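You operate a simulated robot arm through the tools that you are given. There is no shell and no other tool. Be economical: measure what you need, move in short steps, check, and stop when the job is done.

The job below is to be done with a simulated two-armed robot. You get a single attempt, and the scene is never put back.

## Task
Pick up the box marked "gloves" from the top of table t2 with one hand, pass it to the other hand and put it on the middle st lid top. Set down upright: box.

Only the result counts: the job must be done as asked and must still hold three seconds after the hand-in. Knocking over, shifting, dropping, spilling or breaking anything else fails it. A push-on lid holds only when it is set on centred and level and pressed home; a screw cap is set on level and turned clockwise until tight.

## Robot
Two 7-joint arms with two-finger parallel grippers on one trunk, on a base that drives. Base frame: it is fixed to the floor where the robot stands at the start and does not move with it; the origin is under the middle of the robot, x ahead of it, y to its left, z up; the surface under the hand at the start is at about z = 800. Readings come in mm, rad, newtons and seconds.
The left shoulder is at the start at [60, 189, 1203], the right one opposite. With the tool pointing down near the work surface each hand reaches from about 100 to 640 mm from the robot's upright axis, wherever it stands, measured 20 degrees to its own side. Places, roughly: mid 1 lid [-2800, -2100, 1000]. Payload 3.43 kg a hand.
The TCP of each hand is the grasp point between the finger pads, 30 mm short of the fingertips. In the tool frame z runs along the fingers and y along their closing line. Largest opening 94 mm; finger width 28, thickness 10; the body of the gripper, 50 by 96 mm, starts 55 mm behind the TCP.
Orientation is told as [roll, pitch, yaw] about the base's x, y, z axes, in that order, counted from this pose: with the fingers straight down and closing along the base's y, the tool's x points along the base's -x, its y along +y and its z along -z.

## Interface
- The arms move only by the tool servo_tool. It takes "left_increments", "right_increments" or both (then of equal length, played together; a hand with none holds still); each is a list of rows, each an object (a shift or turn left out is 0, a gripper value left out holds the last) with "hand": the finger opening in m, from 0 to 0.094; "dp": the shift along the tool's x, y, z in m, a list of three; "delta_rot": the turn, a rotation vector about the tool's x, y, z in rad, a list of three. In form: [{"hand": hand, "dp": [dx, dy, dz], "delta_rot": [ax, ay, az]}, ...]. A call has 1 to 8 rows; each row shifts and turns the commanded pose from where the row before left it, along the tool's axes as they then stand. Each row takes 0.2 s and may step no farther than 50 mm and 0.15 rad from the row before; otherwise, or with a gripper value out of range, the whole call is refused. A pose out of reach is approached as far as the arm can. The call stops where the force on the tool passes 40 N (or 10 N more than at its start, if that is more) or the arm is blocked; 0.2 s more then pass. The fingers move at their own pace (about 153 mm/s each) and stop on an object; they squeeze with about 35 N. The grip force told is the motor's: it shows also when the fingers shut on nothing. Time passes only in rows, and 0.2 s behind the last, so rows that do not move let the fingers close. It gives the time, the measured TCP pose, the force on the tool (base axes), the opening and the grip force at its end, in the units of the frame above (readings bear some noise), with the torque about the TCP (base axes, N m) and any sound that the robot's microphone picked up, and new pictures: "pictures" is both (left out), scene, wrist or none (wrist: the cameras of the hands that moved).
- Cameras (640 x 400 px; columns grow to the right, rows downward): "scene" is now at [4.4, 14.4, 1737.6]; the picture's right is [0.23, -0.97, 0.00], its down [-0.86, -0.20, -0.46] and it looks along [0.45, 0.10, -0.89] (base axes); focal length 258 px, centre (320, 200). "left" rides on the left gripper at [76, -14, -102] in its tool frame; the picture's right is [0.18, 0.98, 0.00], its down [-0.75, 0.14, -0.64] and it looks along [-0.63, 0.12, 0.77] (tool axes); focal length 243 px, centre (320, 200). "right" rides on the right gripper at [76, 14, -102] in its tool frame; the picture's right is [-0.18, 0.98, 0.00], its down [-0.75, -0.14, -0.64] and it looks along [-0.63, -0.12, 0.77] (tool axes); focal length 243 px, centre (320, 200). There is no depth. A picture from a camera that has moved, and an enlarged one, comes with that camera's place and axes in the base frame and with its lens.
- move_column(by): slides the trunk up (or, below 0, down) by that many mm; the arms and the scene camera ride with it, the base frame stays. It gives what a move gives, with no picture.
- base_move(legs): drives the robot by 1 to 6 legs, each [ahead, left, turn to the left] in mm, mm and rad, along the robot's own axes; the way and the turn of a leg run together, so that a leg with both is an arc; at most 1500 mm and 3.142 rad a leg. The arms and the cameras ride along, it lands a little off, and it stops where it bumps. It gives what a move gives, and a new picture of the scene camera.
- aim_head(pan, tilt): turns the head with the scene camera to pan (to the left, within 1.501 rad either way) and tilt (down, from -0.506 to 1.204), counted from straight ahead of the robot. It gives what a move gives, and a new picture of the scene camera.
- close_up(camera, box): a new picture of the part [left, top, right, bottom] of that camera's present view, enlarged. It takes no simulated time.
- sign_off(): hands the job in; it is judged then, once.

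Work in short steps. Places have to be worked out from the pictures, the camera data and where the tool is seen: move nearer, look again, correct. Check each grasp and each placing, and mend what went wrong. You have 120 turns and 260 pictures in all, those below and enlarged ones among them. Open the grippers and draw the arms clear of the work before you hand the job in, unless the task says otherwise; then end with one line.

The tools are called after ">>>" by a JSON object that holds its "fn" and its "kwargs". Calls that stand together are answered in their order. servo_tool: Moves the arms, as the interface text tells. Its arguments: {"type":"object","properties":{"left_increments":{"type":"array","items":{"type":"object","properties":{"hand":{"type":"number"},"dp":{"type":"array","items":{"type":"number"}},"delta_rot":{"type":"array","items":{"type":"number"}}}}},"right_increments":{"type":"array","items":{"type":"object","properties":{"hand":{"type":"number"},"dp":{"type":"array","items":{"type":"number"}},"delta_rot":{"type":"array","items":{"type":"number"}}}}},"pictures":{"type":"string","enum":["both","scene","wrist","none"]}},"required":[]} The other tools are called the same way: move_column (by) slides the trunk up or down; base_move (legs) drives the base; aim_head (pan, tilt) turns the head that bears the scene camera; close_up (camera, box) takes an enlarged picture of a part of a camera's view; sign_off () hands the job in.

At the start:

```text
time: 0.0
left_position: [455.3, 273.1, 1098.4]
left_orientation: [0.0, -0.001, 0.001]
left_wrist_force: [0.3, 0.1, 0.4]
left_ft_torque: [0.04, -0.01, -0.01]
left_finger_gap: 93.8
left_gripper_force: 0.1
right_position: [342.6, -68.8, 1057.0]
right_orientation: [-0.001, 0.002, -0.001]
right_wrist_force: [1.2, -0.2, -0.9]
right_ft_torque: [-0.04, -0.02, -0.01]
right_finger_gap: 94.0
right_gripper_force: 0.1
trunk travel left (down, up): [-875.0, 115.0]
robot x, y, heading: [-1.1, -0.7, 0.004]
head pan, tilt: [0.229, 1.091]
```

scene: 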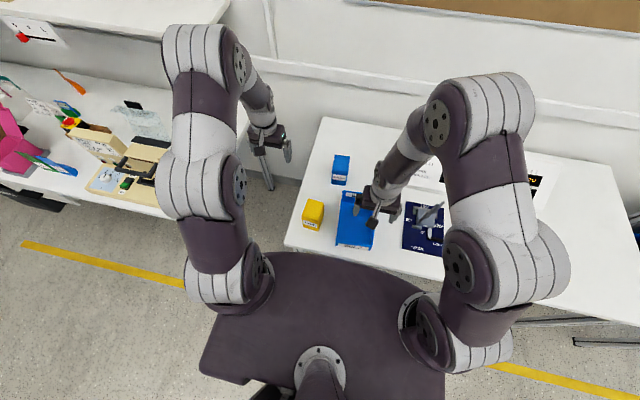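
right: 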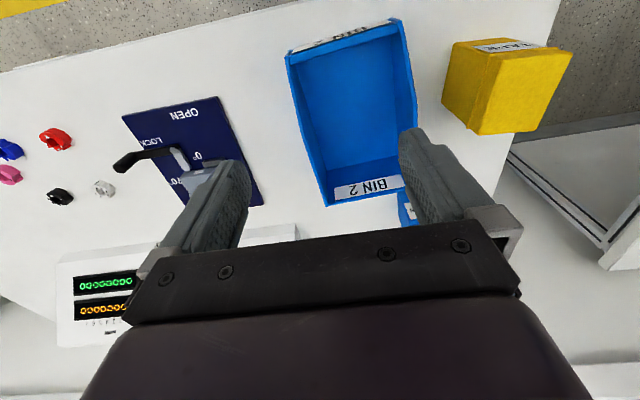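
left: 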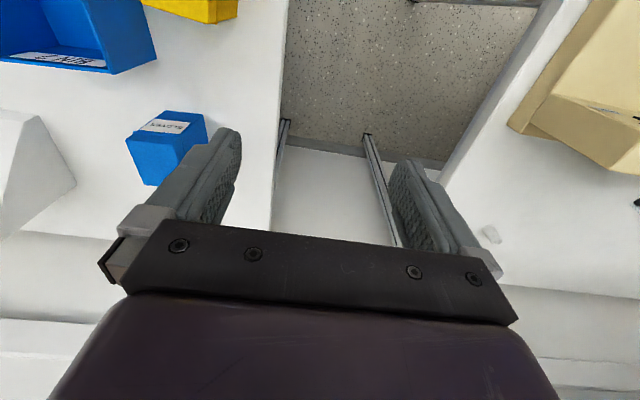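

The table holds a yellow box and a small blue box, both labelled. I zoom in to read the labels.

>>> {"fn": "close_up", "kwargs": {"camera": "right", "box": [430, 20, 590, 140]}}

>>> {"fn": "close_up", "kwargs": {"camera": "left", "box": [110, 90, 230, 190]}}

>>> {"fn": "close_up", "kwargs": {"camera": "scene", "box": [280, 110, 440, 260]}}

```text
3.33 times, centred on (510, 80) of right
camera zoom: at [266.4, -53.9, 1159.6], right [0.18, 0.98, 0.0], down [0.75, -0.14, 0.64], along [0.63, -0.12, -0.77], focal length 809 px, centre (-313, 600)
```

zoom: 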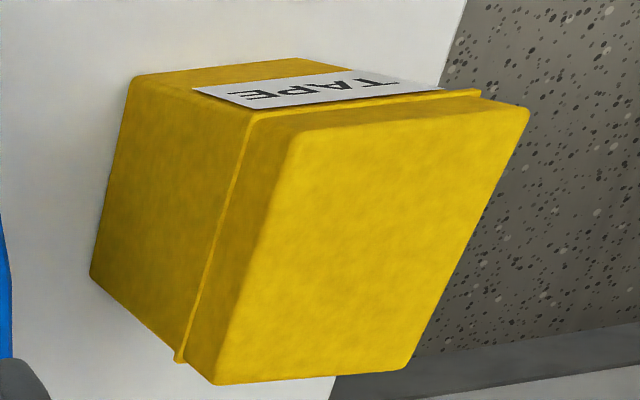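

```text
4.00 times, centred on (170, 140) of left
camera zoom: at [378.7, 258.8, 1201.0], right [-0.18, 0.98, 0.0], down [0.75, 0.14, 0.64], along [0.63, 0.12, -0.77], focal length 970 px, centre (920, 440)
```

zoom: 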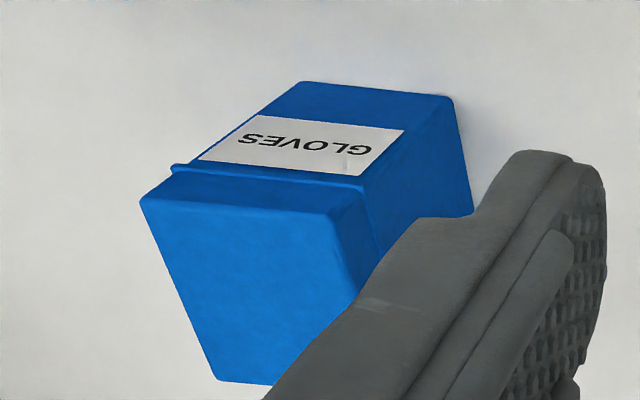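

```text
2.67 times, centred on (360, 185) of scene
camera zoom: at [4.4, 14.4, 1737.6], right [0.23, -0.97, 0.0], down [-0.86, -0.2, -0.46], along [0.45, 0.1, -0.89], focal length 687 px, centre (213, 240)
```

zoom: 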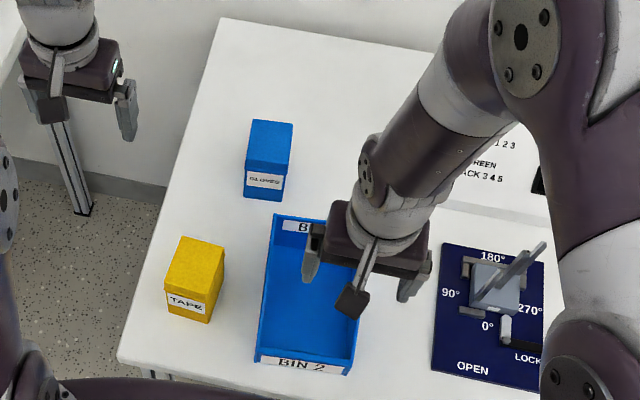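

The gloves box is the small blue one. From the two views I put it at about x 563–638, y 38–98, z 800–906, yaw about +0.07. I move the left hand above it, still high, and check with the wrist camera.

>>> {"fn": "servo_tool", "kwargs": {"left_increments": [{"hand": 0.094, "dp": [-0.0241, -0.0338, 0]}, {"dp": [-0.0241, -0.0338, 0]}, {"dp": [-0.0241, -0.0338, 0]}, {"dp": [-0.0241, -0.0338, 0]}, {"dp": [-0.0241, -0.0338, 0]}, {"dp": [-0.0241, -0.0338, 0], "delta_rot": [0, 0, -0.07]}]}}

```text
time: 1.4
left_position: [587.0, 79.9, 1094.6]
left_orientation: [0.002, 0.003, 0.055]
left_wrist_force: [1.1, 1.1, 0.1]
left_ft_torque: [-0.01, 0.0, 0.04]
left_finger_gap: 94.1
left_gripper_force: 0.2
left hand out of reach, approached as far as the arm can: row 6
right_position: [342.5, -69.2, 1056.3]
right_orientation: [0.001, 0.001, 0.001]
right_wrist_force: [0.9, 0.4, -0.6]
right_ft_torque: [-0.04, 0.01, 0.01]
right_finger_gap: 93.9
right_gripper_force: 0.2
trunk travel left (down, up): [-875.0, 115.0]
robot x, y, heading: [1.3, -0.6, -0.003]
head pan, tilt: [0.229, 1.091]
camera scene: at [5.7, 13.6, 1737.6], right [0.23, -0.97, 0.0], down [-0.86, -0.2, -0.46], along [0.45, 0.11, -0.89], focal length 258 px, centre (320, 200)
camera left: at [512.2, 60.6, 1198.0], right [-0.24, 0.97, 0.0], down [0.75, 0.18, 0.64], along [0.62, 0.15, -0.77], focal length 243 px, centre (320, 200)
```

scene: 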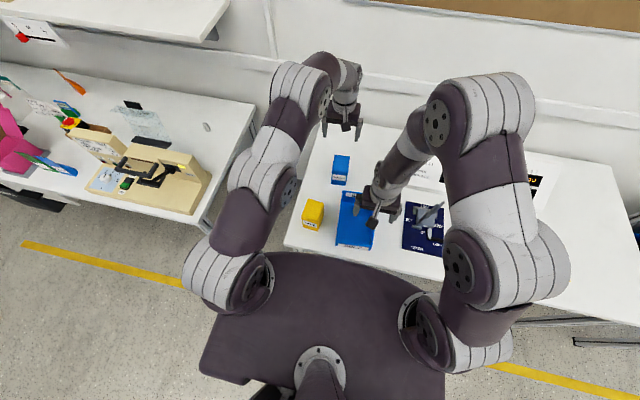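
left: 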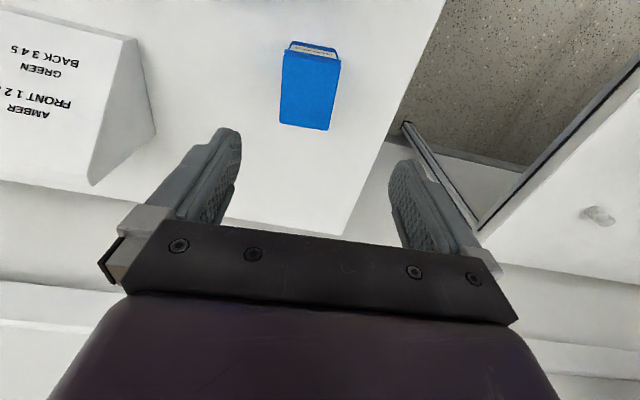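

The reach ends at about x = 590, so I drive 60 mm ahead (the table edge is about x = 263, and the drive stops on a bump), then look again.

>>> {"fn": "base_move", "kwargs": {"legs": [[60, 0, 0]]}}

>>> {"fn": "close_up", "kwargs": {"camera": "left", "box": [240, 20, 400, 140]}}

```text
time: 2.4
left_position: [640.8, 80.2, 1096.0]
left_orientation: [-0.001, -0.001, 0.054]
left_wrist_force: [-0.3, 0.1, -0.6]
left_ft_torque: [0.02, 0.02, 0.04]
left_finger_gap: 94.1
left_gripper_force: 0.1
right_position: [397.5, -67.7, 1057.2]
right_orientation: [-0.002, 0.001, 0.002]
right_wrist_force: [0.8, -0.7, -0.2]
right_ft_torque: [0.0, 0.03, -0.01]
right_finger_gap: 94.2
right_gripper_force: 0.1
trunk travel left (down, up): [-875.0, 115.0]
robot x, y, heading: [53.3, 2.4, 0.003]
head pan, tilt: [0.229, 1.091]
camera scene: at [58.3, 14.4, 1737.7], right [0.23, -0.97, 0.0], down [-0.86, -0.2, -0.46], along [0.45, 0.11, -0.89], focal length 258 px, centre (320, 200)
```

scene: 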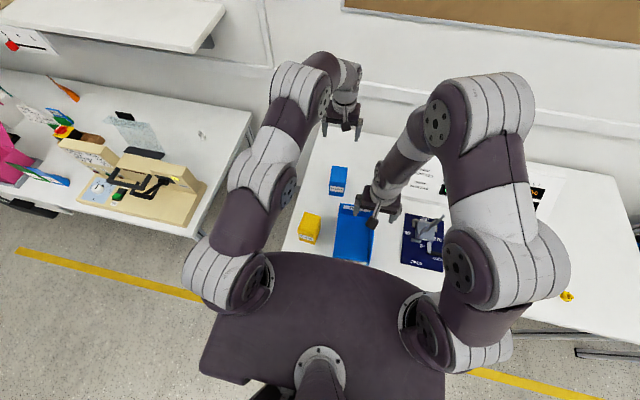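

```text
3.33 times, centred on (320, 80) of left
camera zoom: at [565.7, 62.4, 1199.2], right [-0.24, 0.97, 0.0], down [0.74, 0.18, 0.64], along [0.62, 0.15, -0.77], focal length 809 px, centre (320, 600)
```

zoom: 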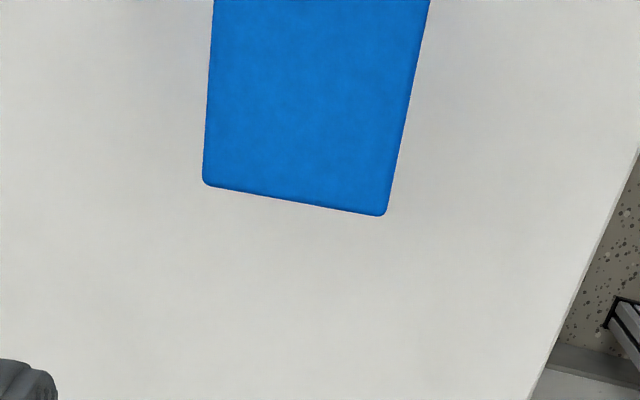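

The box centre refines to about (600, 70), with a 60 mm width along y. I align above it and go down partway to check.

>>> {"fn": "servo_tool", "kwargs": {"left_increments": [{"dp": [0.0415, -0.0078, 0], "delta_rot": [0, 0, -0.02]}, {"dp": [0, 0, 0.045]}, {"dp": [0, 0, 0.045]}, {"dp": [0, 0, 0.03]}, {}]}}

```text
time: 3.6
left_position: [601.4, 70.5, 974.3]
left_orientation: [-0.001, 0.001, 0.075]
left_wrist_force: [0.2, 0.8, 0.7]
left_ft_torque: [-0.01, -0.01, 0.01]
left_finger_gap: 94.3
left_gripper_force: 0.1
right_position: [399.2, -68.9, 1057.4]
right_orientation: [-0.001, 0.002, 0.001]
right_wrist_force: [0.5, 0.4, -0.9]
right_ft_torque: [0.0, 0.05, -0.01]
right_finger_gap: 93.9
right_gripper_force: 0.0
trunk travel left (down, up): [-875.0, 115.0]
robot x, y, heading: [55.6, -5.0, 0.004]
head pan, tilt: [0.229, 1.091]
camera scene: at [61.5, 13.9, 1737.6], right [0.23, -0.97, 0.0], down [-0.86, -0.2, -0.46], along [0.45, 0.11, -0.89], focal length 258 px, centre (320, 200)
camera left: at [527.1, 50.9, 1077.4], right [-0.26, 0.97, 0.0], down [0.74, 0.2, 0.64], along [0.62, 0.16, -0.77], focal length 243 px, centre (320, 200)
```

scene: 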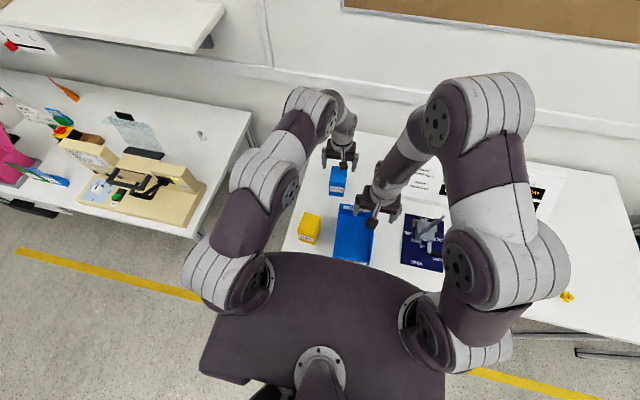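
left: 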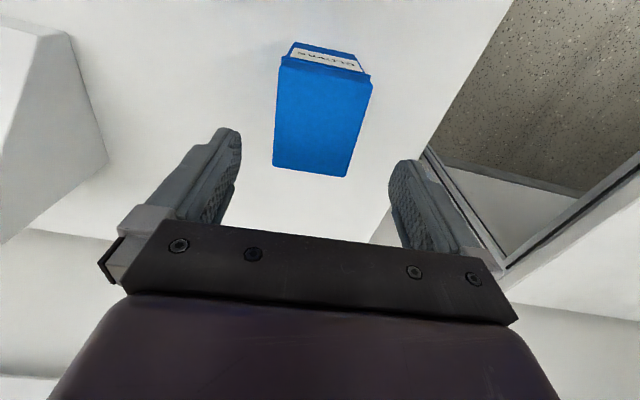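

Fingers straddle the box, with the centre at about (599, 67). I go down to z ≈ 887 and close.

>>> {"fn": "servo_tool", "kwargs": {"left_increments": [{"dp": [0.001, -0.002, 0.03]}, {"dp": [0, 0, 0.03]}, {"dp": [0, 0, 0.027]}, {"hand": 0.0}, {}, {}]}}

```text
time: 5.0
left_position: [599.6, 68.4, 888.2]
left_orientation: [0.001, 0.0, 0.074]
left_wrist_force: [0.2, -0.4, -0.3]
left_ft_torque: [0.02, 0.03, -0.02]
left_finger_gap: 65.9
left_gripper_force: 34.6
right_position: [396.6, -69.5, 1056.9]
right_orientation: [0.0, 0.001, 0.003]
right_wrist_force: [-0.4, -0.5, 0.3]
right_ft_torque: [-0.01, -0.02, -0.03]
right_finger_gap: 93.9
right_gripper_force: 0.0
trunk travel left (down, up): [-875.0, 115.0]
robot x, y, heading: [55.2, -1.0, 0.002]
head pan, tilt: [0.229, 1.091]
camera scene: at [59.7, 13.7, 1737.6], right [0.23, -0.97, 0.0], down [-0.86, -0.2, -0.46], along [0.45, 0.11, -0.89], focal length 258 px, centre (320, 200)
camera left: at [525.0, 48.4, 991.6], right [-0.26, 0.97, 0.0], down [0.74, 0.2, 0.64], along [0.62, 0.16, -0.77], focal length 243 px, centre (320, 200)
```

scene: 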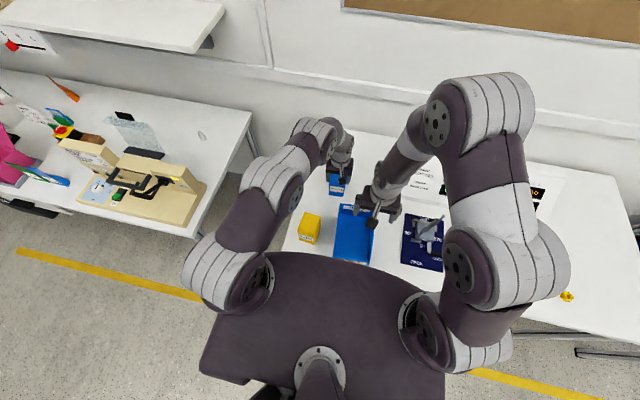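
left: 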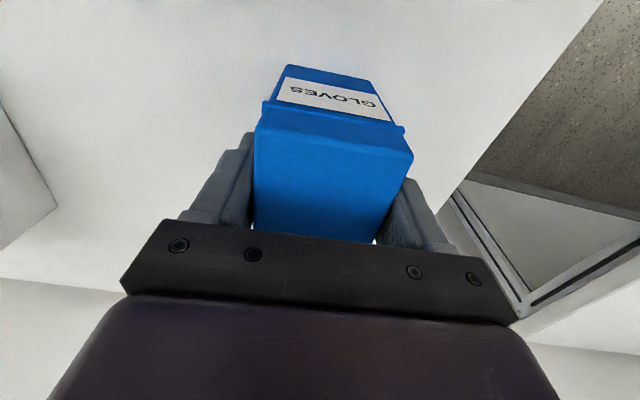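

Gripped at 65.9 mm with full force. I lift it straight up.

>>> {"fn": "servo_tool", "kwargs": {"left_increments": [{"dp": [0, 0, -0.02]}, {"dp": [0, 0, -0.04]}, {"dp": [0, 0, -0.045]}, {"dp": [0, 0, -0.045]}, {"dp": [0.03, 0.02, -0.04]}, {"dp": [0.03, 0.03, -0.02]}, {"dp": [0.03, 0.03, 0]}]}}

```text
refused: row 5 steps farther than a row can; nothing moved
```

One row stepped too far, so I shorten it.

>>> {"fn": "servo_tool", "kwargs": {"left_increments": [{"dp": [0, 0, -0.02]}, {"dp": [0, 0, -0.04]}, {"dp": [0, 0, -0.045]}, {"dp": [0, 0, -0.045]}, {"dp": [0.02, 0.02, -0.035]}, {"dp": [0.03, 0.03, -0.02]}, {"dp": [0.03, 0.03, 0]}, {"dp": [0.03, 0.03, 0]}]}}

```text
time: 6.8
left_position: [481.0, 171.5, 1093.5]
left_orientation: [-0.003, -0.002, 0.072]
left_wrist_force: [-0.6, 0.5, -1.8]
left_ft_torque: [0.0, -0.04, 0.0]
left_finger_gap: 65.7
left_gripper_force: 34.7
right_position: [395.9, -66.7, 1055.9]
right_orientation: [-0.002, 0.0, 0.001]
right_wrist_force: [-0.6, -0.7, -0.6]
right_ft_torque: [-0.02, -0.01, 0.01]
right_finger_gap: 93.9
right_gripper_force: 0.1
trunk travel left (down, up): [-875.0, 115.0]
robot x, y, heading: [55.3, 1.1, 0.005]
head pan, tilt: [0.229, 1.091]
camera scene: at [57.7, 15.1, 1737.6], right [0.23, -0.97, 0.0], down [-0.86, -0.2, -0.46], along [0.45, 0.1, -0.89], focal length 258 px, centre (320, 200)
camera left: at [405.2, 151.6, 1197.7], right [-0.26, 0.97, 0.0], down [0.74, 0.2, 0.64], along [0.62, 0.16, -0.77], focal length 243 px, centre (320, 200)
```

scene: 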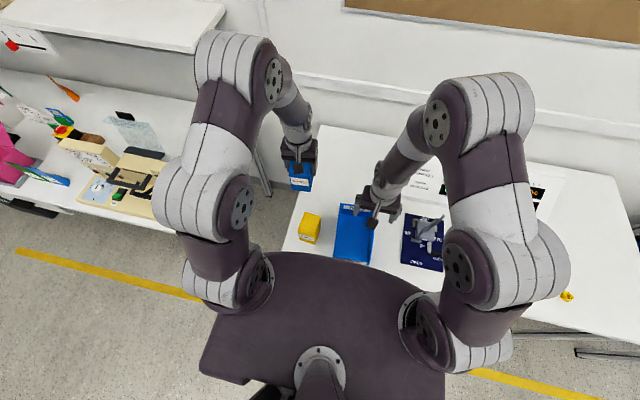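
left: 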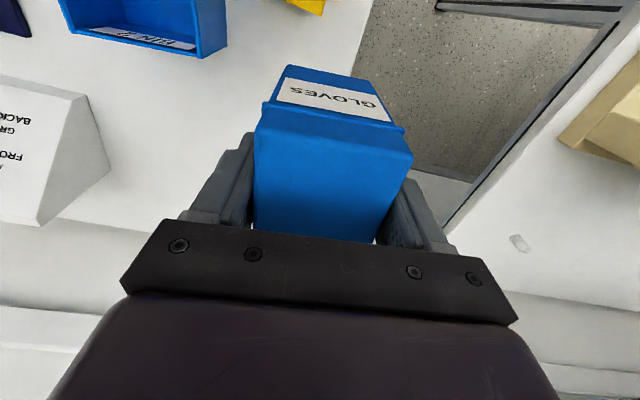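

The box is held. I back away from the table and tilt the head up to survey.

>>> {"fn": "base_move", "kwargs": {"legs": [[-500, 0, 0]]}}

>>> {"fn": "aim_head", "kwargs": {"pan": -1.5, "tilt": 0.4}}

```text
time: 9.7
left_position: [-17.7, 168.7, 1094.1]
left_orientation: [-0.001, -0.001, 0.074]
left_wrist_force: [0.3, -1.0, -1.6]
left_ft_torque: [-0.01, -0.01, -0.01]
left_finger_gap: 65.5
left_gripper_force: 34.9
right_position: [-102.1, -69.9, 1056.1]
right_orientation: [0.0, 0.002, 0.002]
right_wrist_force: [0.1, 0.6, 0.6]
right_ft_torque: [0.0, 0.03, -0.03]
right_finger_gap: 93.9
right_gripper_force: 0.0
trunk travel left (down, up): [-875.0, 115.0]
robot x, y, heading: [-448.4, 1.8, -0.002]
head pan, tilt: [0.229, 1.091]
camera scene: at [-439.3, 12.9, 1737.6], right [0.23, -0.97, 0.0], down [-0.86, -0.2, -0.46], along [0.45, 0.11, -0.89], focal length 258 px, centre (320, 200)
```

scene: 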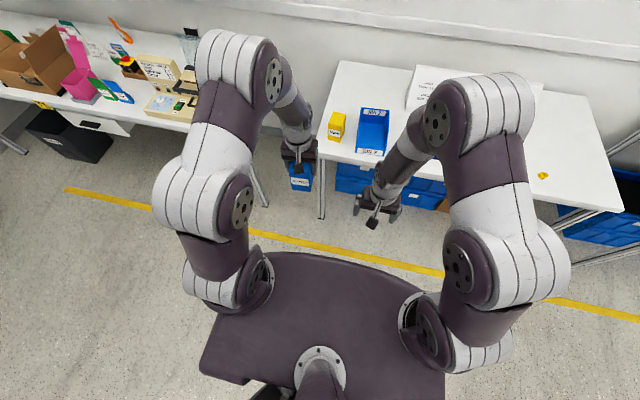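

```text
time: 11.5
left_position: [-17.4, 168.6, 1094.7]
left_orientation: [0.0, 0.001, 0.07]
left_wrist_force: [-1.2, 0.4, -1.7]
left_ft_torque: [0.0, -0.02, 0.01]
left_finger_gap: 66.0
left_gripper_force: 35.0
right_position: [-102.5, -69.4, 1056.7]
right_orientation: [0.0, 0.0, 0.002]
right_wrist_force: [-0.5, 0.1, -0.2]
right_ft_torque: [0.03, -0.02, -0.01]
right_finger_gap: 94.1
right_gripper_force: 0.1
trunk travel left (down, up): [-875.0, 115.0]
robot x, y, heading: [-444.7, -0.3, -0.002]
head pan, tilt: [-1.499, 0.4]
camera scene: at [-495.6, -94.0, 1793.9], right [-1.0, -0.07, 0.0], down [-0.03, 0.39, -0.92], along [0.07, -0.92, -0.39], focal length 258 px, centre (320, 200)
```

scene: 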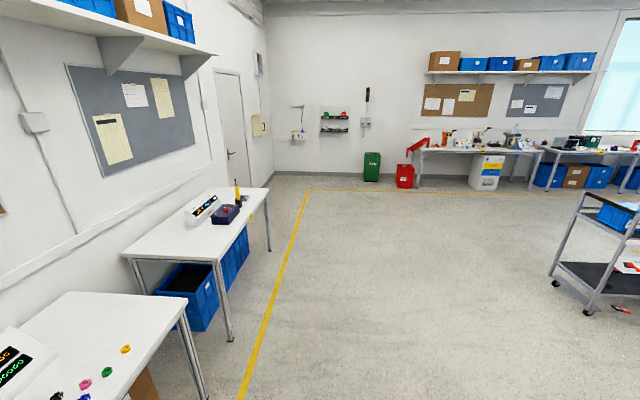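

The target lies beyond the trolley, at bearing about −2.41 rad. I turn that way and look ahead.

>>> {"fn": "base_move", "kwargs": {"legs": [[0, 0, -2.41]]}}

>>> {"fn": "aim_head", "kwargs": {"pan": 0, "tilt": 0.4}}

```text
time: 17.6
left_position: [-648.4, -413.8, 1094.1]
left_orientation: [0.0, 0.0, -2.338]
left_wrist_force: [0.3, 0.1, -1.2]
left_ft_torque: [-0.02, 0.02, 0.0]
left_finger_gap: 65.8
left_gripper_force: 34.8
right_position: [-745.3, -178.6, 1055.9]
right_orientation: [0.0, 0.001, -2.411]
right_wrist_force: [-0.1, -0.3, -0.4]
right_ft_torque: [-0.02, 0.02, 0.01]
right_finger_gap: 94.2
right_gripper_force: 0.0
trunk travel left (down, up): [-875.0, 115.0]
robot x, y, heading: [-447.7, -2.2, -2.414]
head pan, tilt: [-1.499, 0.4]
camera scene: at [-464.8, 102.4, 1793.9], right [0.7, 0.72, 0.0], down [0.28, -0.27, -0.92], along [-0.66, 0.64, -0.39], focal length 258 px, centre (320, 200)
```

scene: 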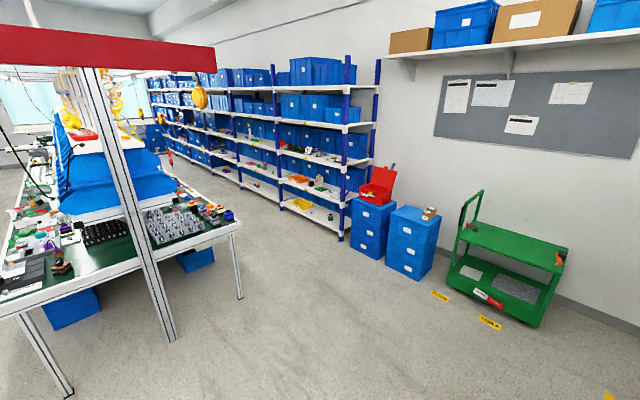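

```text
time: 19.2
left_position: [-648.9, -412.1, 1094.9]
left_orientation: [-0.001, 0.0, -2.338]
left_wrist_force: [0.0, -0.3, -0.7]
left_ft_torque: [0.01, 0.0, 0.0]
left_finger_gap: 65.8
left_gripper_force: 35.4
right_position: [-745.8, -178.7, 1057.0]
right_orientation: [0.001, 0.002, -2.41]
right_wrist_force: [0.4, -0.9, 0.0]
right_ft_torque: [-0.01, 0.01, -0.02]
right_finger_gap: 94.0
right_gripper_force: 0.1
trunk travel left (down, up): [-875.0, 115.0]
robot x, y, heading: [-444.2, -6.0, -2.411]
head pan, tilt: [0.0, 0.4]
camera scene: at [-467.3, -23.7, 1793.9], right [-0.67, 0.75, 0.0], down [0.29, 0.26, -0.92], along [-0.69, -0.61, -0.39], focal length 258 px, centre (320, 200)
```

scene: 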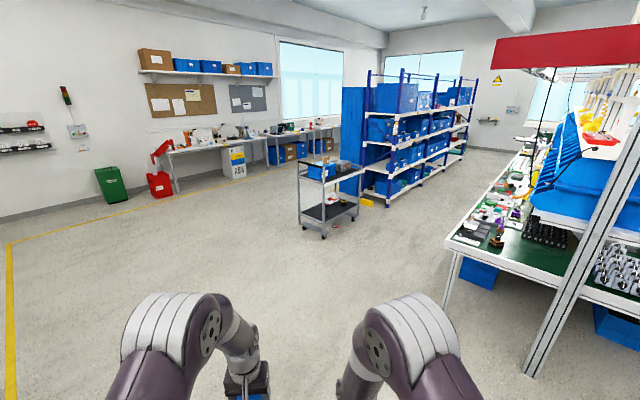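

The target projects to about pixel (320, 160), on the trolley or just beyond it. I zoom in there.

>>> {"fn": "close_up", "kwargs": {"camera": "scene", "box": [260, 120, 400, 240]}}

>>> {"fn": "close_up", "kwargs": {"camera": "scene", "box": [160, 110, 350, 210]}}

>>> {"fn": "close_up", "kwargs": {"camera": "scene", "box": [330, 60, 490, 220]}}

```text
3.33 times, centred on (330, 180) of scene
camera zoom: at [-467.3, -23.7, 1793.9], right [-0.67, 0.75, 0.0], down [0.29, 0.26, -0.92], along [-0.69, -0.61, -0.39], focal length 859 px, centre (287, 267)
```

zoom: 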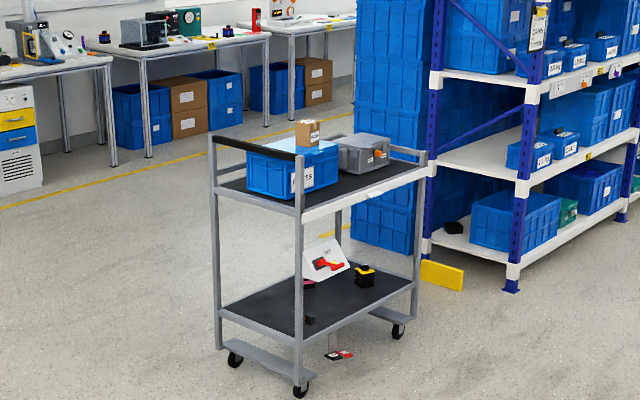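

```text
3.37 times, centred on (255, 160) of scene
camera zoom: at [-467.3, -23.7, 1793.9], right [-0.67, 0.75, 0.0], down [0.29, 0.26, -0.92], along [-0.69, -0.61, -0.39], focal length 868 px, centre (539, 335)
```

zoom: 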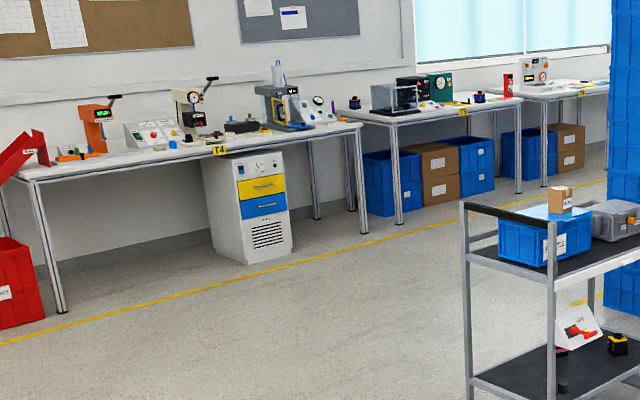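

```text
2.50 times, centred on (410, 140) of scene
camera zoom: at [-467.3, -23.7, 1793.9], right [-0.67, 0.75, 0.0], down [0.29, 0.26, -0.92], along [-0.69, -0.61, -0.39], focal length 644 px, centre (95, 350)
```

zoom: 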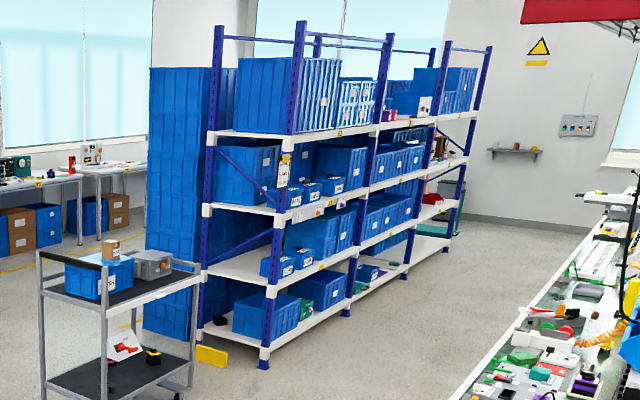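

The trolley stands at the target place, with a blue tote, a grey box and a carton on top. I drive closer (1.5 m, then 0.4 m) and read the labels.

>>> {"fn": "base_move", "kwargs": {"legs": [[1500, 0, 0], [400, 0, 0]]}}

>>> {"fn": "aim_head", "kwargs": {"pan": 0, "tilt": 0.6}}

>>> {"fn": "close_up", "kwargs": {"camera": "scene", "box": [200, 80, 440, 230]}}

```text
time: 28.7
left_position: [-2064.8, -1685.3, 1094.8]
left_orientation: [0.0, -0.003, -2.337]
left_wrist_force: [-0.3, 0.0, -2.7]
left_ft_torque: [-0.01, -0.01, -0.03]
left_finger_gap: 65.7
left_gripper_force: 34.5
right_position: [-2159.7, -1451.0, 1057.4]
right_orientation: [0.0, 0.001, -2.411]
right_wrist_force: [0.4, -0.5, 0.2]
right_ft_torque: [0.03, -0.01, -0.01]
right_finger_gap: 94.2
right_gripper_force: 0.0
trunk travel left (down, up): [-875.0, 115.0]
robot x, y, heading: [-1861.2, -1275.4, -2.406]
head pan, tilt: [0.0, 0.4]
camera scene: at [-1882.1, -1295.2, 1794.0], right [-0.67, 0.74, 0.0], down [0.29, 0.26, -0.92], along [-0.69, -0.62, -0.39], focal length 258 px, centre (320, 200)
```

scene: 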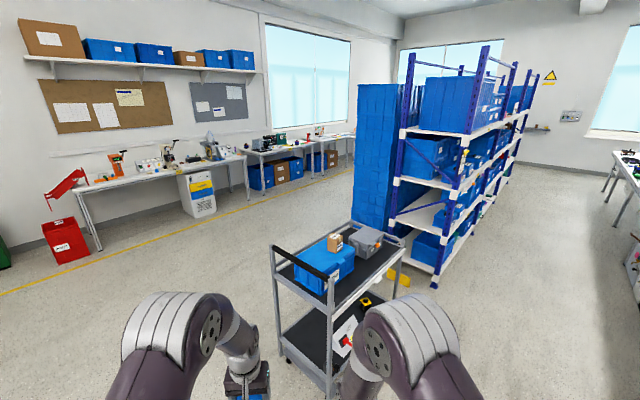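

```text
time: 29.4
left_position: [-2065.1, -1686.1, 1093.1]
left_orientation: [0.0, 0.0, -2.336]
left_wrist_force: [0.2, 0.4, -1.6]
left_ft_torque: [-0.01, 0.01, 0.0]
left_finger_gap: 65.8
left_gripper_force: 34.5
right_position: [-2161.9, -1450.4, 1056.7]
right_orientation: [0.0, 0.001, -2.411]
right_wrist_force: [-1.2, -0.4, -0.2]
right_ft_torque: [-0.02, 0.0, -0.04]
right_finger_gap: 94.1
right_gripper_force: 0.1
trunk travel left (down, up): [-875.0, 115.0]
robot x, y, heading: [-1862.2, -1272.7, -2.41]
head pan, tilt: [0.0, 0.6]
camera scene: at [-1880.6, -1293.9, 1775.7], right [-0.67, 0.74, 0.0], down [0.42, 0.38, -0.82], along [-0.61, -0.55, -0.57], focal length 258 px, centre (320, 200)
```

scene: 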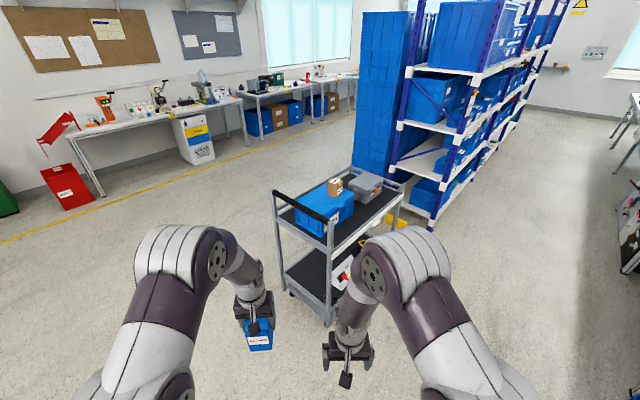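

```text
2.67 times, centred on (320, 155) of scene
camera zoom: at [-1880.6, -1293.9, 1775.7], right [-0.67, 0.74, 0.0], down [0.42, 0.38, -0.82], along [-0.61, -0.55, -0.57], focal length 687 px, centre (320, 320)
```

zoom: 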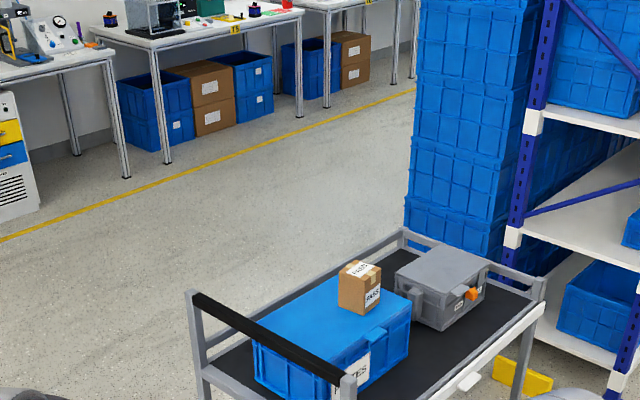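

The trolley spans roughly x −3205…−2630, y −2330…−1810, turned about 10°. I raise the trunk for clearance, turn to face its long side, and slide along to stand beside the tote at a safe distance.

>>> {"fn": "move_column", "kwargs": {"by": 110}}

>>> {"fn": "base_move", "kwargs": {"legs": [[0, 0, 0.66], [100, -820, 0]]}}

>>> {"fn": "aim_head", "kwargs": {"pan": 0, "tilt": 0.85}}

```text
time: 30.9
left_position: [-2064.3, -1685.7, 1204.9]
left_orientation: [0.0, -0.001, -2.337]
left_wrist_force: [-0.5, 0.1, -1.5]
left_ft_torque: [-0.02, -0.01, 0.01]
left_finger_gap: 65.8
left_gripper_force: 35.0
right_position: [-2162.2, -1450.8, 1167.3]
right_orientation: [0.001, 0.0, -2.41]
right_wrist_force: [-0.1, -0.7, -0.1]
right_ft_torque: [0.01, 0.0, 0.01]
right_finger_gap: 93.8
right_gripper_force: 0.1
trunk travel left (down, up): [-985.0, 5.0]
robot x, y, heading: [-1859.0, -1273.4, -2.408]
head pan, tilt: [0.0, 0.6]
```

```text
time: 37.0
left_position: [-2589.4, -1677.2, 1203.5]
left_orientation: [-0.002, -0.001, -1.668]
left_wrist_force: [-0.2, 0.2, -0.8]
left_ft_torque: [0.0, -0.01, 0.01]
left_finger_gap: 66.0
left_gripper_force: 34.9
right_position: [-2811.6, -1553.4, 1167.2]
right_orientation: [-0.002, 0.0, -1.74]
right_wrist_force: [0.3, 0.1, 0.1]
right_ft_torque: [0.0, 0.0, -0.01]
right_finger_gap: 93.9
right_gripper_force: 0.0
trunk travel left (down, up): [-985.0, 5.0]
robot x, y, heading: [-2687.3, -1231.0, -1.738]
head pan, tilt: [0.0, 0.6]
camera scene: at [-2687.1, -1256.5, 1885.7], right [-0.99, 0.17, 0.0], down [0.09, 0.56, -0.83], along [-0.14, -0.81, -0.57], focal length 258 px, centre (320, 200)
```

scene: 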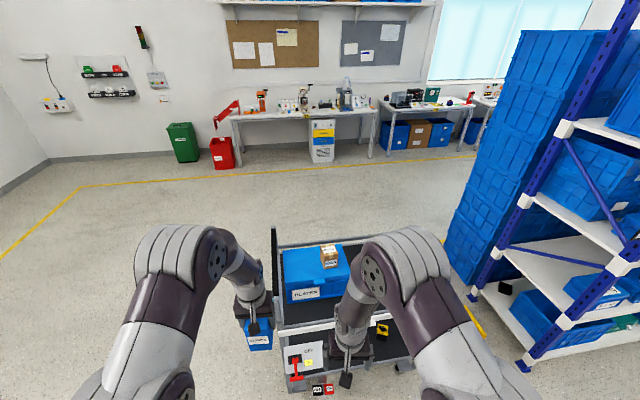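

```text
time: 37.8
left_position: [-2590.5, -1678.4, 1205.2]
left_orientation: [-0.001, 0.0, -1.669]
left_wrist_force: [0.5, 0.1, -1.6]
left_ft_torque: [0.03, 0.0, -0.02]
left_finger_gap: 65.9
left_gripper_force: 35.0
right_position: [-2812.0, -1553.2, 1166.4]
right_orientation: [-0.001, 0.0, -1.74]
right_wrist_force: [-0.2, 0.5, 0.1]
right_ft_torque: [0.03, 0.0, 0.0]
right_finger_gap: 94.1
right_gripper_force: 0.0
trunk travel left (down, up): [-985.0, 5.0]
robot x, y, heading: [-2686.8, -1225.6, -1.74]
head pan, tilt: [0.0, 0.85]
camera scene: at [-2687.2, -1246.3, 1864.8], right [-0.99, 0.17, 0.0], down [0.13, 0.74, -0.66], along [-0.11, -0.65, -0.75], focal length 258 px, centre (320, 200)
```

scene: 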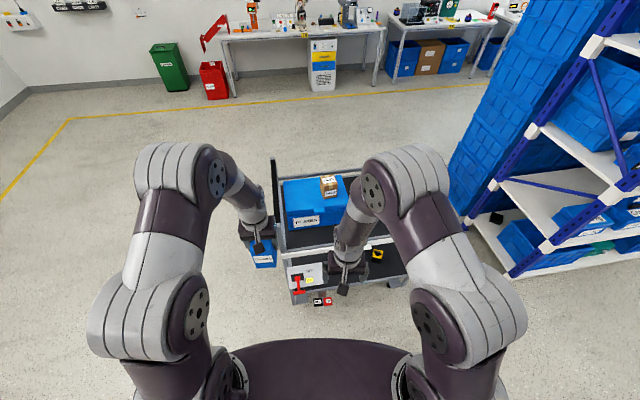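

I zoom in on the trolley's top shelf and read the labels.

>>> {"fn": "close_up", "kwargs": {"camera": "scene", "box": [260, 150, 420, 250]}}

>>> {"fn": "close_up", "kwargs": {"camera": "right", "box": [0, 0, 640, 400]}}

```text
4.00 times, centred on (340, 200) of scene
camera zoom: at [-2687.2, -1246.3, 1864.8], right [-0.99, 0.17, 0.0], down [0.13, 0.74, -0.66], along [-0.11, -0.65, -0.75], focal length 1031 px, centre (240, 200)
```

zoom: 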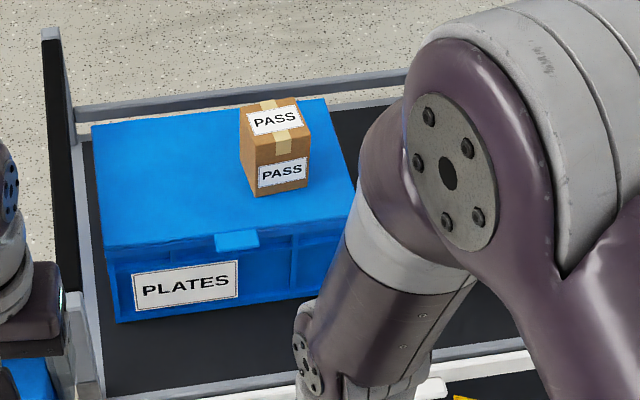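

```text
1.00 times, centred on (320, 200) of right (not enlarged: the box is as wide or as high as the picture)
camera zoom: at [-2784.8, -1480.6, 1269.6], right [0.94, -0.35, 0.0], down [-0.27, -0.72, 0.64], along [-0.22, -0.6, -0.77], focal length 243 px, centre (320, 200)
```

zoom: 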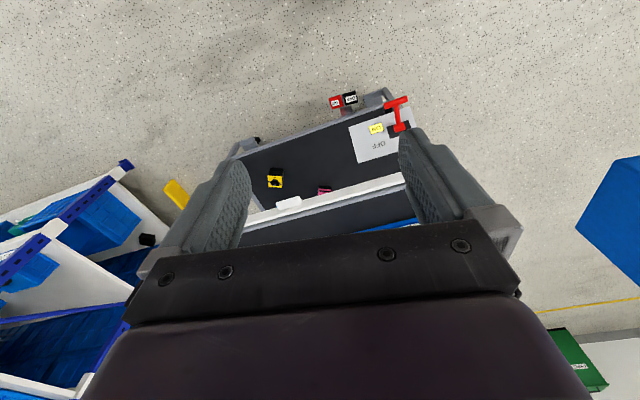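

This matches the given place. The tote lid top is about x −2963…−2655, y −2195…−1995, z ≈ 948, with the "PASS" carton near x −2909…−2838, so the handle-side half is free. For the hand-over the left keeps its top-down grip and the right, pitched about 62° forward, takes the lower part of the side faces. First I pitch the right hand.

>>> {"fn": "servo_tool", "kwargs": {"right_increments": [{"dp": [-0.03, -0.035, 0]}, {"dp": [-0.03, -0.035, 0]}, {"delta_rot": [0, -0.145, 0]}, {"delta_rot": [0, -0.145, 0]}, {"delta_rot": [0, -0.145, 0]}, {"delta_rot": [0, -0.145, 0]}, {"delta_rot": [0, -0.145, 0]}, {"delta_rot": [0, -0.145, 0]}], "pictures": "scene"}}

```text
time: 39.6
left_position: [-2591.8, -1674.7, 1204.1]
left_orientation: [0.001, -0.003, -1.668]
left_wrist_force: [0.2, 1.0, -0.9]
left_ft_torque: [-0.04, 0.01, 0.01]
left_finger_gap: 66.1
left_gripper_force: 35.5
right_position: [-2910.7, -1593.2, 1164.3]
right_orientation: [-0.131, -0.747, -1.698]
right_wrist_force: [0.8, -0.4, -0.6]
right_ft_torque: [0.0, -0.04, -0.01]
right_finger_gap: 94.1
right_gripper_force: 0.1
right hand out of reach, approached as far as the arm can: row 6, 7
trunk travel left (down, up): [-985.0, 5.0]
robot x, y, heading: [-2686.4, -1230.9, -1.737]
head pan, tilt: [0.0, 0.85]
camera scene: at [-2687.3, -1244.3, 1864.8], right [-0.99, 0.17, 0.0], down [0.13, 0.74, -0.66], along [-0.11, -0.65, -0.75], focal length 258 px, centre (320, 200)
```

scene: 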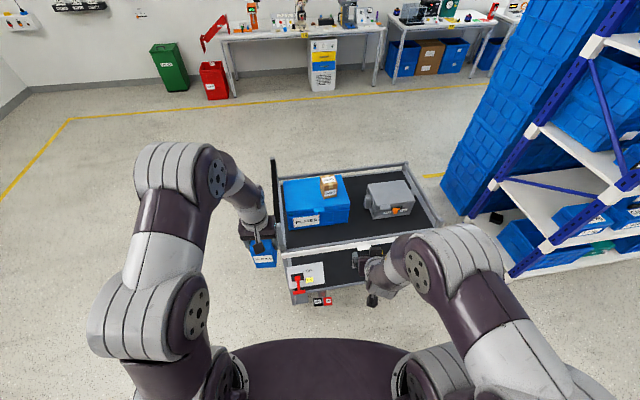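

The right hand was near a joint limit while folded in. I push it further ahead and then continue pitching.

>>> {"fn": "servo_tool", "kwargs": {"right_increments": [{"dp": [-0.03, 0, 0.036]}, {"dp": [-0.03, 0, 0.036]}, {"dp": [-0.03, 0, 0.036]}, {"delta_rot": [0, -0.1, 0]}, {"delta_rot": [0, -0.1, 0]}, {}], "pictures": "scene"}}

```text
time: 41.0
left_position: [-2589.3, -1678.2, 1203.9]
left_orientation: [0.0, 0.0, -1.668]
left_wrist_force: [0.0, -0.4, -1.9]
left_ft_torque: [0.02, 0.01, 0.0]
left_finger_gap: 65.7
left_gripper_force: 34.8
right_position: [-2941.9, -1732.0, 1145.9]
right_orientation: [-0.169, -0.942, -1.65]
right_wrist_force: [-0.5, -0.5, 0.7]
right_ft_torque: [-0.01, 0.01, -0.02]
right_finger_gap: 94.1
right_gripper_force: 0.1
trunk travel left (down, up): [-985.0, 5.0]
robot x, y, heading: [-2684.4, -1230.2, -1.743]
head pan, tilt: [0.0, 0.85]
camera scene: at [-2687.0, -1247.5, 1864.8], right [-0.99, 0.17, 0.0], down [0.13, 0.74, -0.66], along [-0.11, -0.65, -0.75], focal length 258 px, centre (320, 200)
```

scene: 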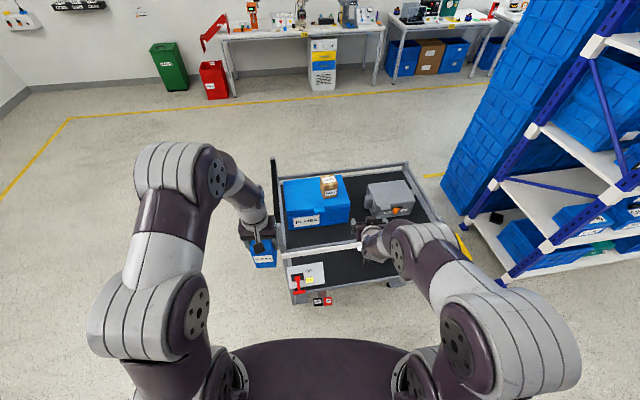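

The right hand sits at about pitch 55° with a small roll error, which I correct to a level closing axis at 60° pitch. Then I bring it to the waiting spot (robot frame about 510, −60, z 1060), where the left will lower the box between its fingers.

>>> {"fn": "servo_tool", "kwargs": {"right_increments": [{"delta_rot": [-0.0935, -0.09, 0.0546]}, {"dp": [0.0221, 0.027, 0.0047]}, {"dp": [0.0221, 0.027, 0.0047]}, {"dp": [0.0221, 0.027, 0.0047]}, {"dp": [0.0221, 0.027, 0.0047]}, {}], "pictures": "scene"}}

```text
time: 42.4
left_position: [-2590.4, -1676.4, 1204.6]
left_orientation: [0.0, -0.001, -1.669]
left_wrist_force: [0.2, 0.2, -1.7]
left_ft_torque: [-0.02, 0.0, -0.03]
left_finger_gap: 66.1
left_gripper_force: 35.2
right_position: [-2801.7, -1725.2, 1061.0]
right_orientation: [-0.003, -1.037, -1.738]
right_wrist_force: [-0.8, -0.3, -0.1]
right_ft_torque: [-0.02, 0.01, -0.01]
right_finger_gap: 94.0
right_gripper_force: 0.0
right hand out of reach, approached as far as the arm can: row 1
trunk travel left (down, up): [-985.0, 5.0]
robot x, y, heading: [-2685.4, -1231.6, -1.743]
head pan, tilt: [0.0, 0.85]
camera scene: at [-2687.4, -1246.2, 1864.8], right [-0.99, 0.17, 0.0], down [0.13, 0.74, -0.66], along [-0.11, -0.65, -0.75], focal length 258 px, centre (320, 200)
```

scene: 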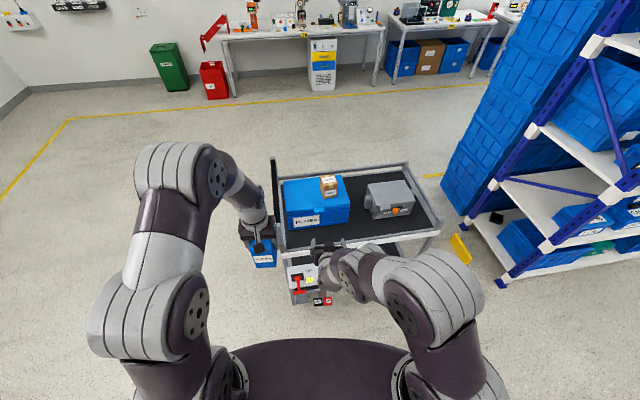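

The right hand is well aligned (pitch −1.037, roll about 0). I bring the left with the box above it, aligning yaw.

>>> {"fn": "servo_tool", "kwargs": {"left_increments": [{"dp": [-0.0125, -0.0343, -0.0042]}, {"dp": [-0.0125, -0.0343, -0.0042]}, {"dp": [-0.0125, -0.0343, -0.0042]}, {"dp": [-0.0125, -0.0343, -0.0042]}, {"dp": [-0.0125, -0.0343, -0.0042]}, {"dp": [-0.0125, -0.0343, -0.0042]}, {"delta_rot": [0, 0, 0.069]}, {}]}}

>>> {"fn": "close_up", "kwargs": {"camera": "right", "box": [0, 0, 640, 400]}}

```text
time: 44.2
left_position: [-2801.6, -1733.0, 1230.3]
left_orientation: [0.0, -0.002, -1.74]
left_wrist_force: [27.3, -2.3, 14.0]
left_ft_torque: [0.47, -2.93, -0.96]
left_finger_gap: 88.7
left_gripper_force: 34.8
right_position: [-2800.3, -1723.0, 1060.1]
right_orientation: [-0.008, -1.037, -1.735]
right_wrist_force: [-27.0, 0.5, -15.8]
right_ft_torque: [-0.5, -1.55, 0.71]
right_finger_gap: 93.8
right_gripper_force: 0.2
trunk travel left (down, up): [-985.0, 5.0]
robot x, y, heading: [-2686.2, -1226.8, -1.737]
head pan, tilt: [0.0, 0.85]
camera scene: at [-2686.4, -1246.3, 1864.8], right [-0.99, 0.17, 0.0], down [0.13, 0.74, -0.66], along [-0.11, -0.65, -0.75], focal length 258 px, centre (320, 200)
camera left: at [-2803.4, -1655.1, 1333.4], right [1.0, 0.02, 0.0], down [0.01, -0.77, 0.64], along [0.01, -0.64, -0.77], focal length 243 px, centre (320, 200)
```

scene: 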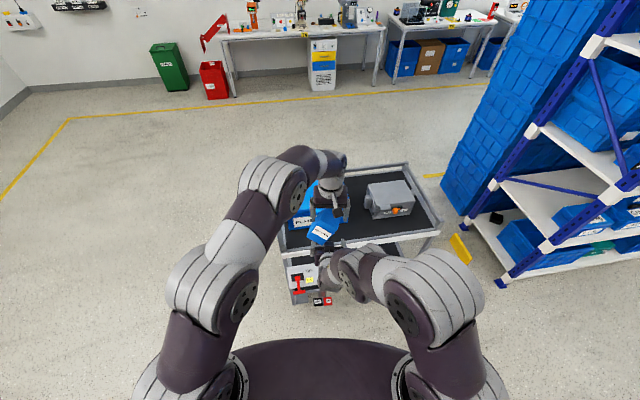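
left: 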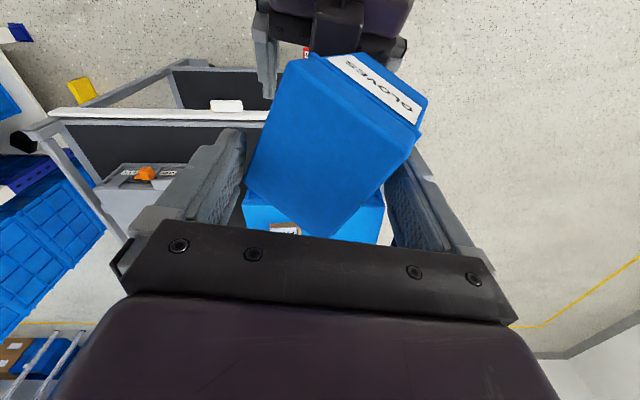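

```text
1.00 times, centred on (320, 200) of right (not enlarged: the box is as wide or as high as the picture)
camera zoom: at [-2765.8, -1600.4, 1047.8], right [0.95, -0.26, 0.16], down [-0.11, 0.19, 0.98], along [-0.28, -0.95, 0.15], focal length 243 px, centre (320, 200)
```

zoom: 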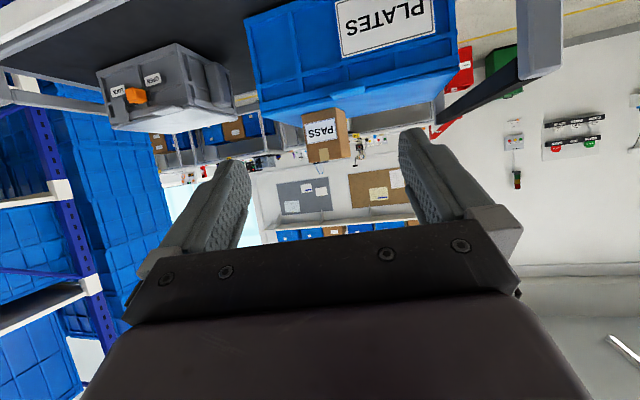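

Contact: the box touched the right gripper's upper side and twisted in the left grip (gap 88.7). I lift the left hand straight up gently and check.

>>> {"fn": "servo_tool", "kwargs": {"left_increments": [{"dp": [0, 0, -0.01]}, {"dp": [0, 0, -0.015]}, {"dp": [0, 0, -0.02]}, {"dp": [0, 0, -0.02]}, {}]}}

>>> {"fn": "close_up", "kwargs": {"camera": "scene", "box": [250, 130, 410, 290]}}

```text
time: 45.4
left_position: [-2793.9, -1719.4, 1282.5]
left_orientation: [0.0, 0.0, -1.737]
left_wrist_force: [0.4, 0.1, -1.8]
left_ft_torque: [0.03, 0.05, -0.01]
left_finger_gap: 66.7
left_gripper_force: 35.4
left hand out of reach, approached as far as the arm can: row 3, 4
right_position: [-2801.1, -1725.1, 1062.4]
right_orientation: [-0.002, -1.038, -1.736]
right_wrist_force: [-0.2, 0.1, 0.4]
right_ft_torque: [0.02, -0.02, 0.02]
right_finger_gap: 94.1
right_gripper_force: 0.1
trunk travel left (down, up): [-985.0, 5.0]
robot x, y, heading: [-2688.0, -1229.2, -1.74]
head pan, tilt: [0.0, 0.85]
camera scene: at [-2687.0, -1246.6, 1864.8], right [-0.99, 0.17, 0.0], down [0.13, 0.74, -0.66], along [-0.11, -0.65, -0.75], focal length 258 px, centre (320, 200)
camera left: at [-2796.1, -1643.0, 1385.8], right [1.0, 0.02, 0.0], down [0.01, -0.77, 0.64], along [0.01, -0.64, -0.77], focal length 243 px, centre (320, 200)
```

scene: 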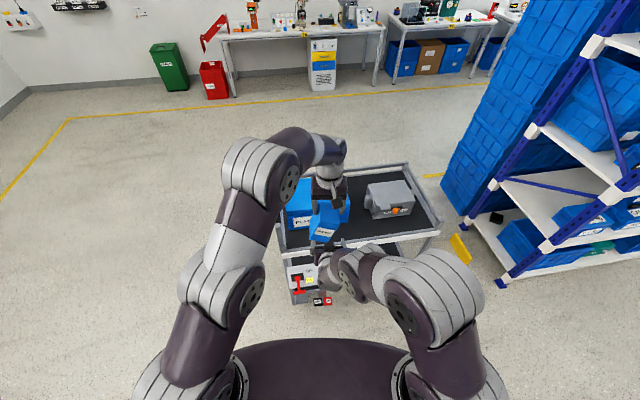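
left: 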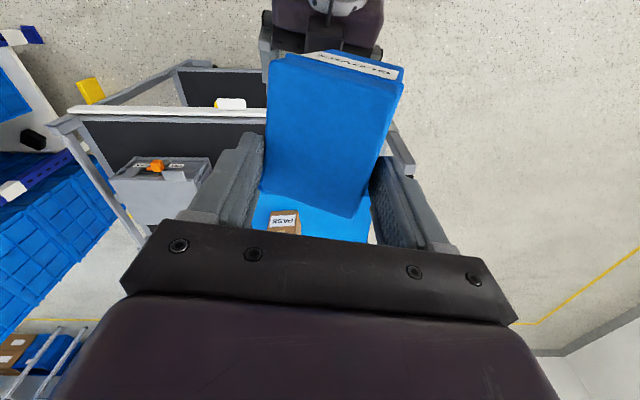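

```text
2.50 times, centred on (330, 210) of scene
camera zoom: at [-2687.0, -1246.6, 1864.8], right [-0.99, 0.17, 0.0], down [0.13, 0.74, -0.66], along [-0.11, -0.65, -0.75], focal length 644 px, centre (295, 175)
```

zoom: 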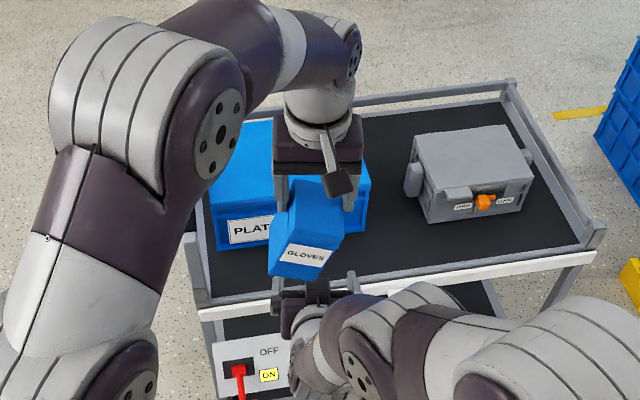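

The grip is flat again (66.7 mm), but the box seems to have pitched about the finger axis and slid. I zoom in to measure its pose in the left hand.

>>> {"fn": "close_up", "kwargs": {"camera": "left", "box": [200, 30, 460, 250]}}

>>> {"fn": "close_up", "kwargs": {"camera": "scene", "box": [300, 170, 360, 250]}}

```text
1.82 times, centred on (330, 140) of left
camera zoom: at [-2796.1, -1643.0, 1385.8], right [1.0, 0.02, 0.0], down [0.01, -0.77, 0.64], along [0.01, -0.64, -0.77], focal length 441 px, centre (302, 309)
```

zoom: 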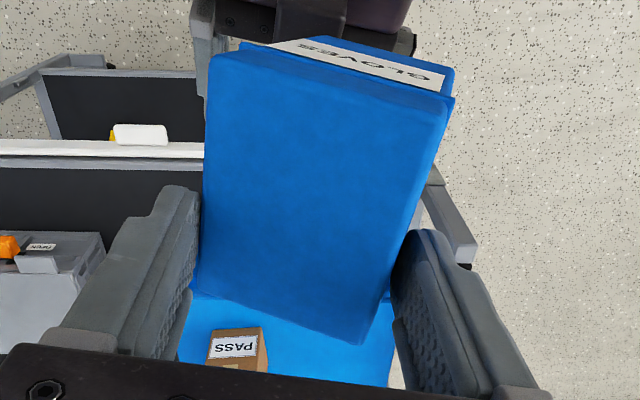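

```text
5.00 times, centred on (330, 210) of scene
camera zoom: at [-2687.0, -1246.6, 1864.8], right [-0.99, 0.17, 0.0], down [0.13, 0.74, -0.66], along [-0.11, -0.65, -0.75], focal length 1288 px, centre (270, 150)
```

zoom: 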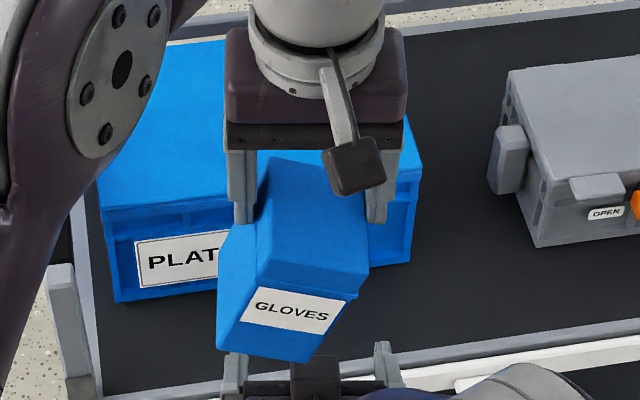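

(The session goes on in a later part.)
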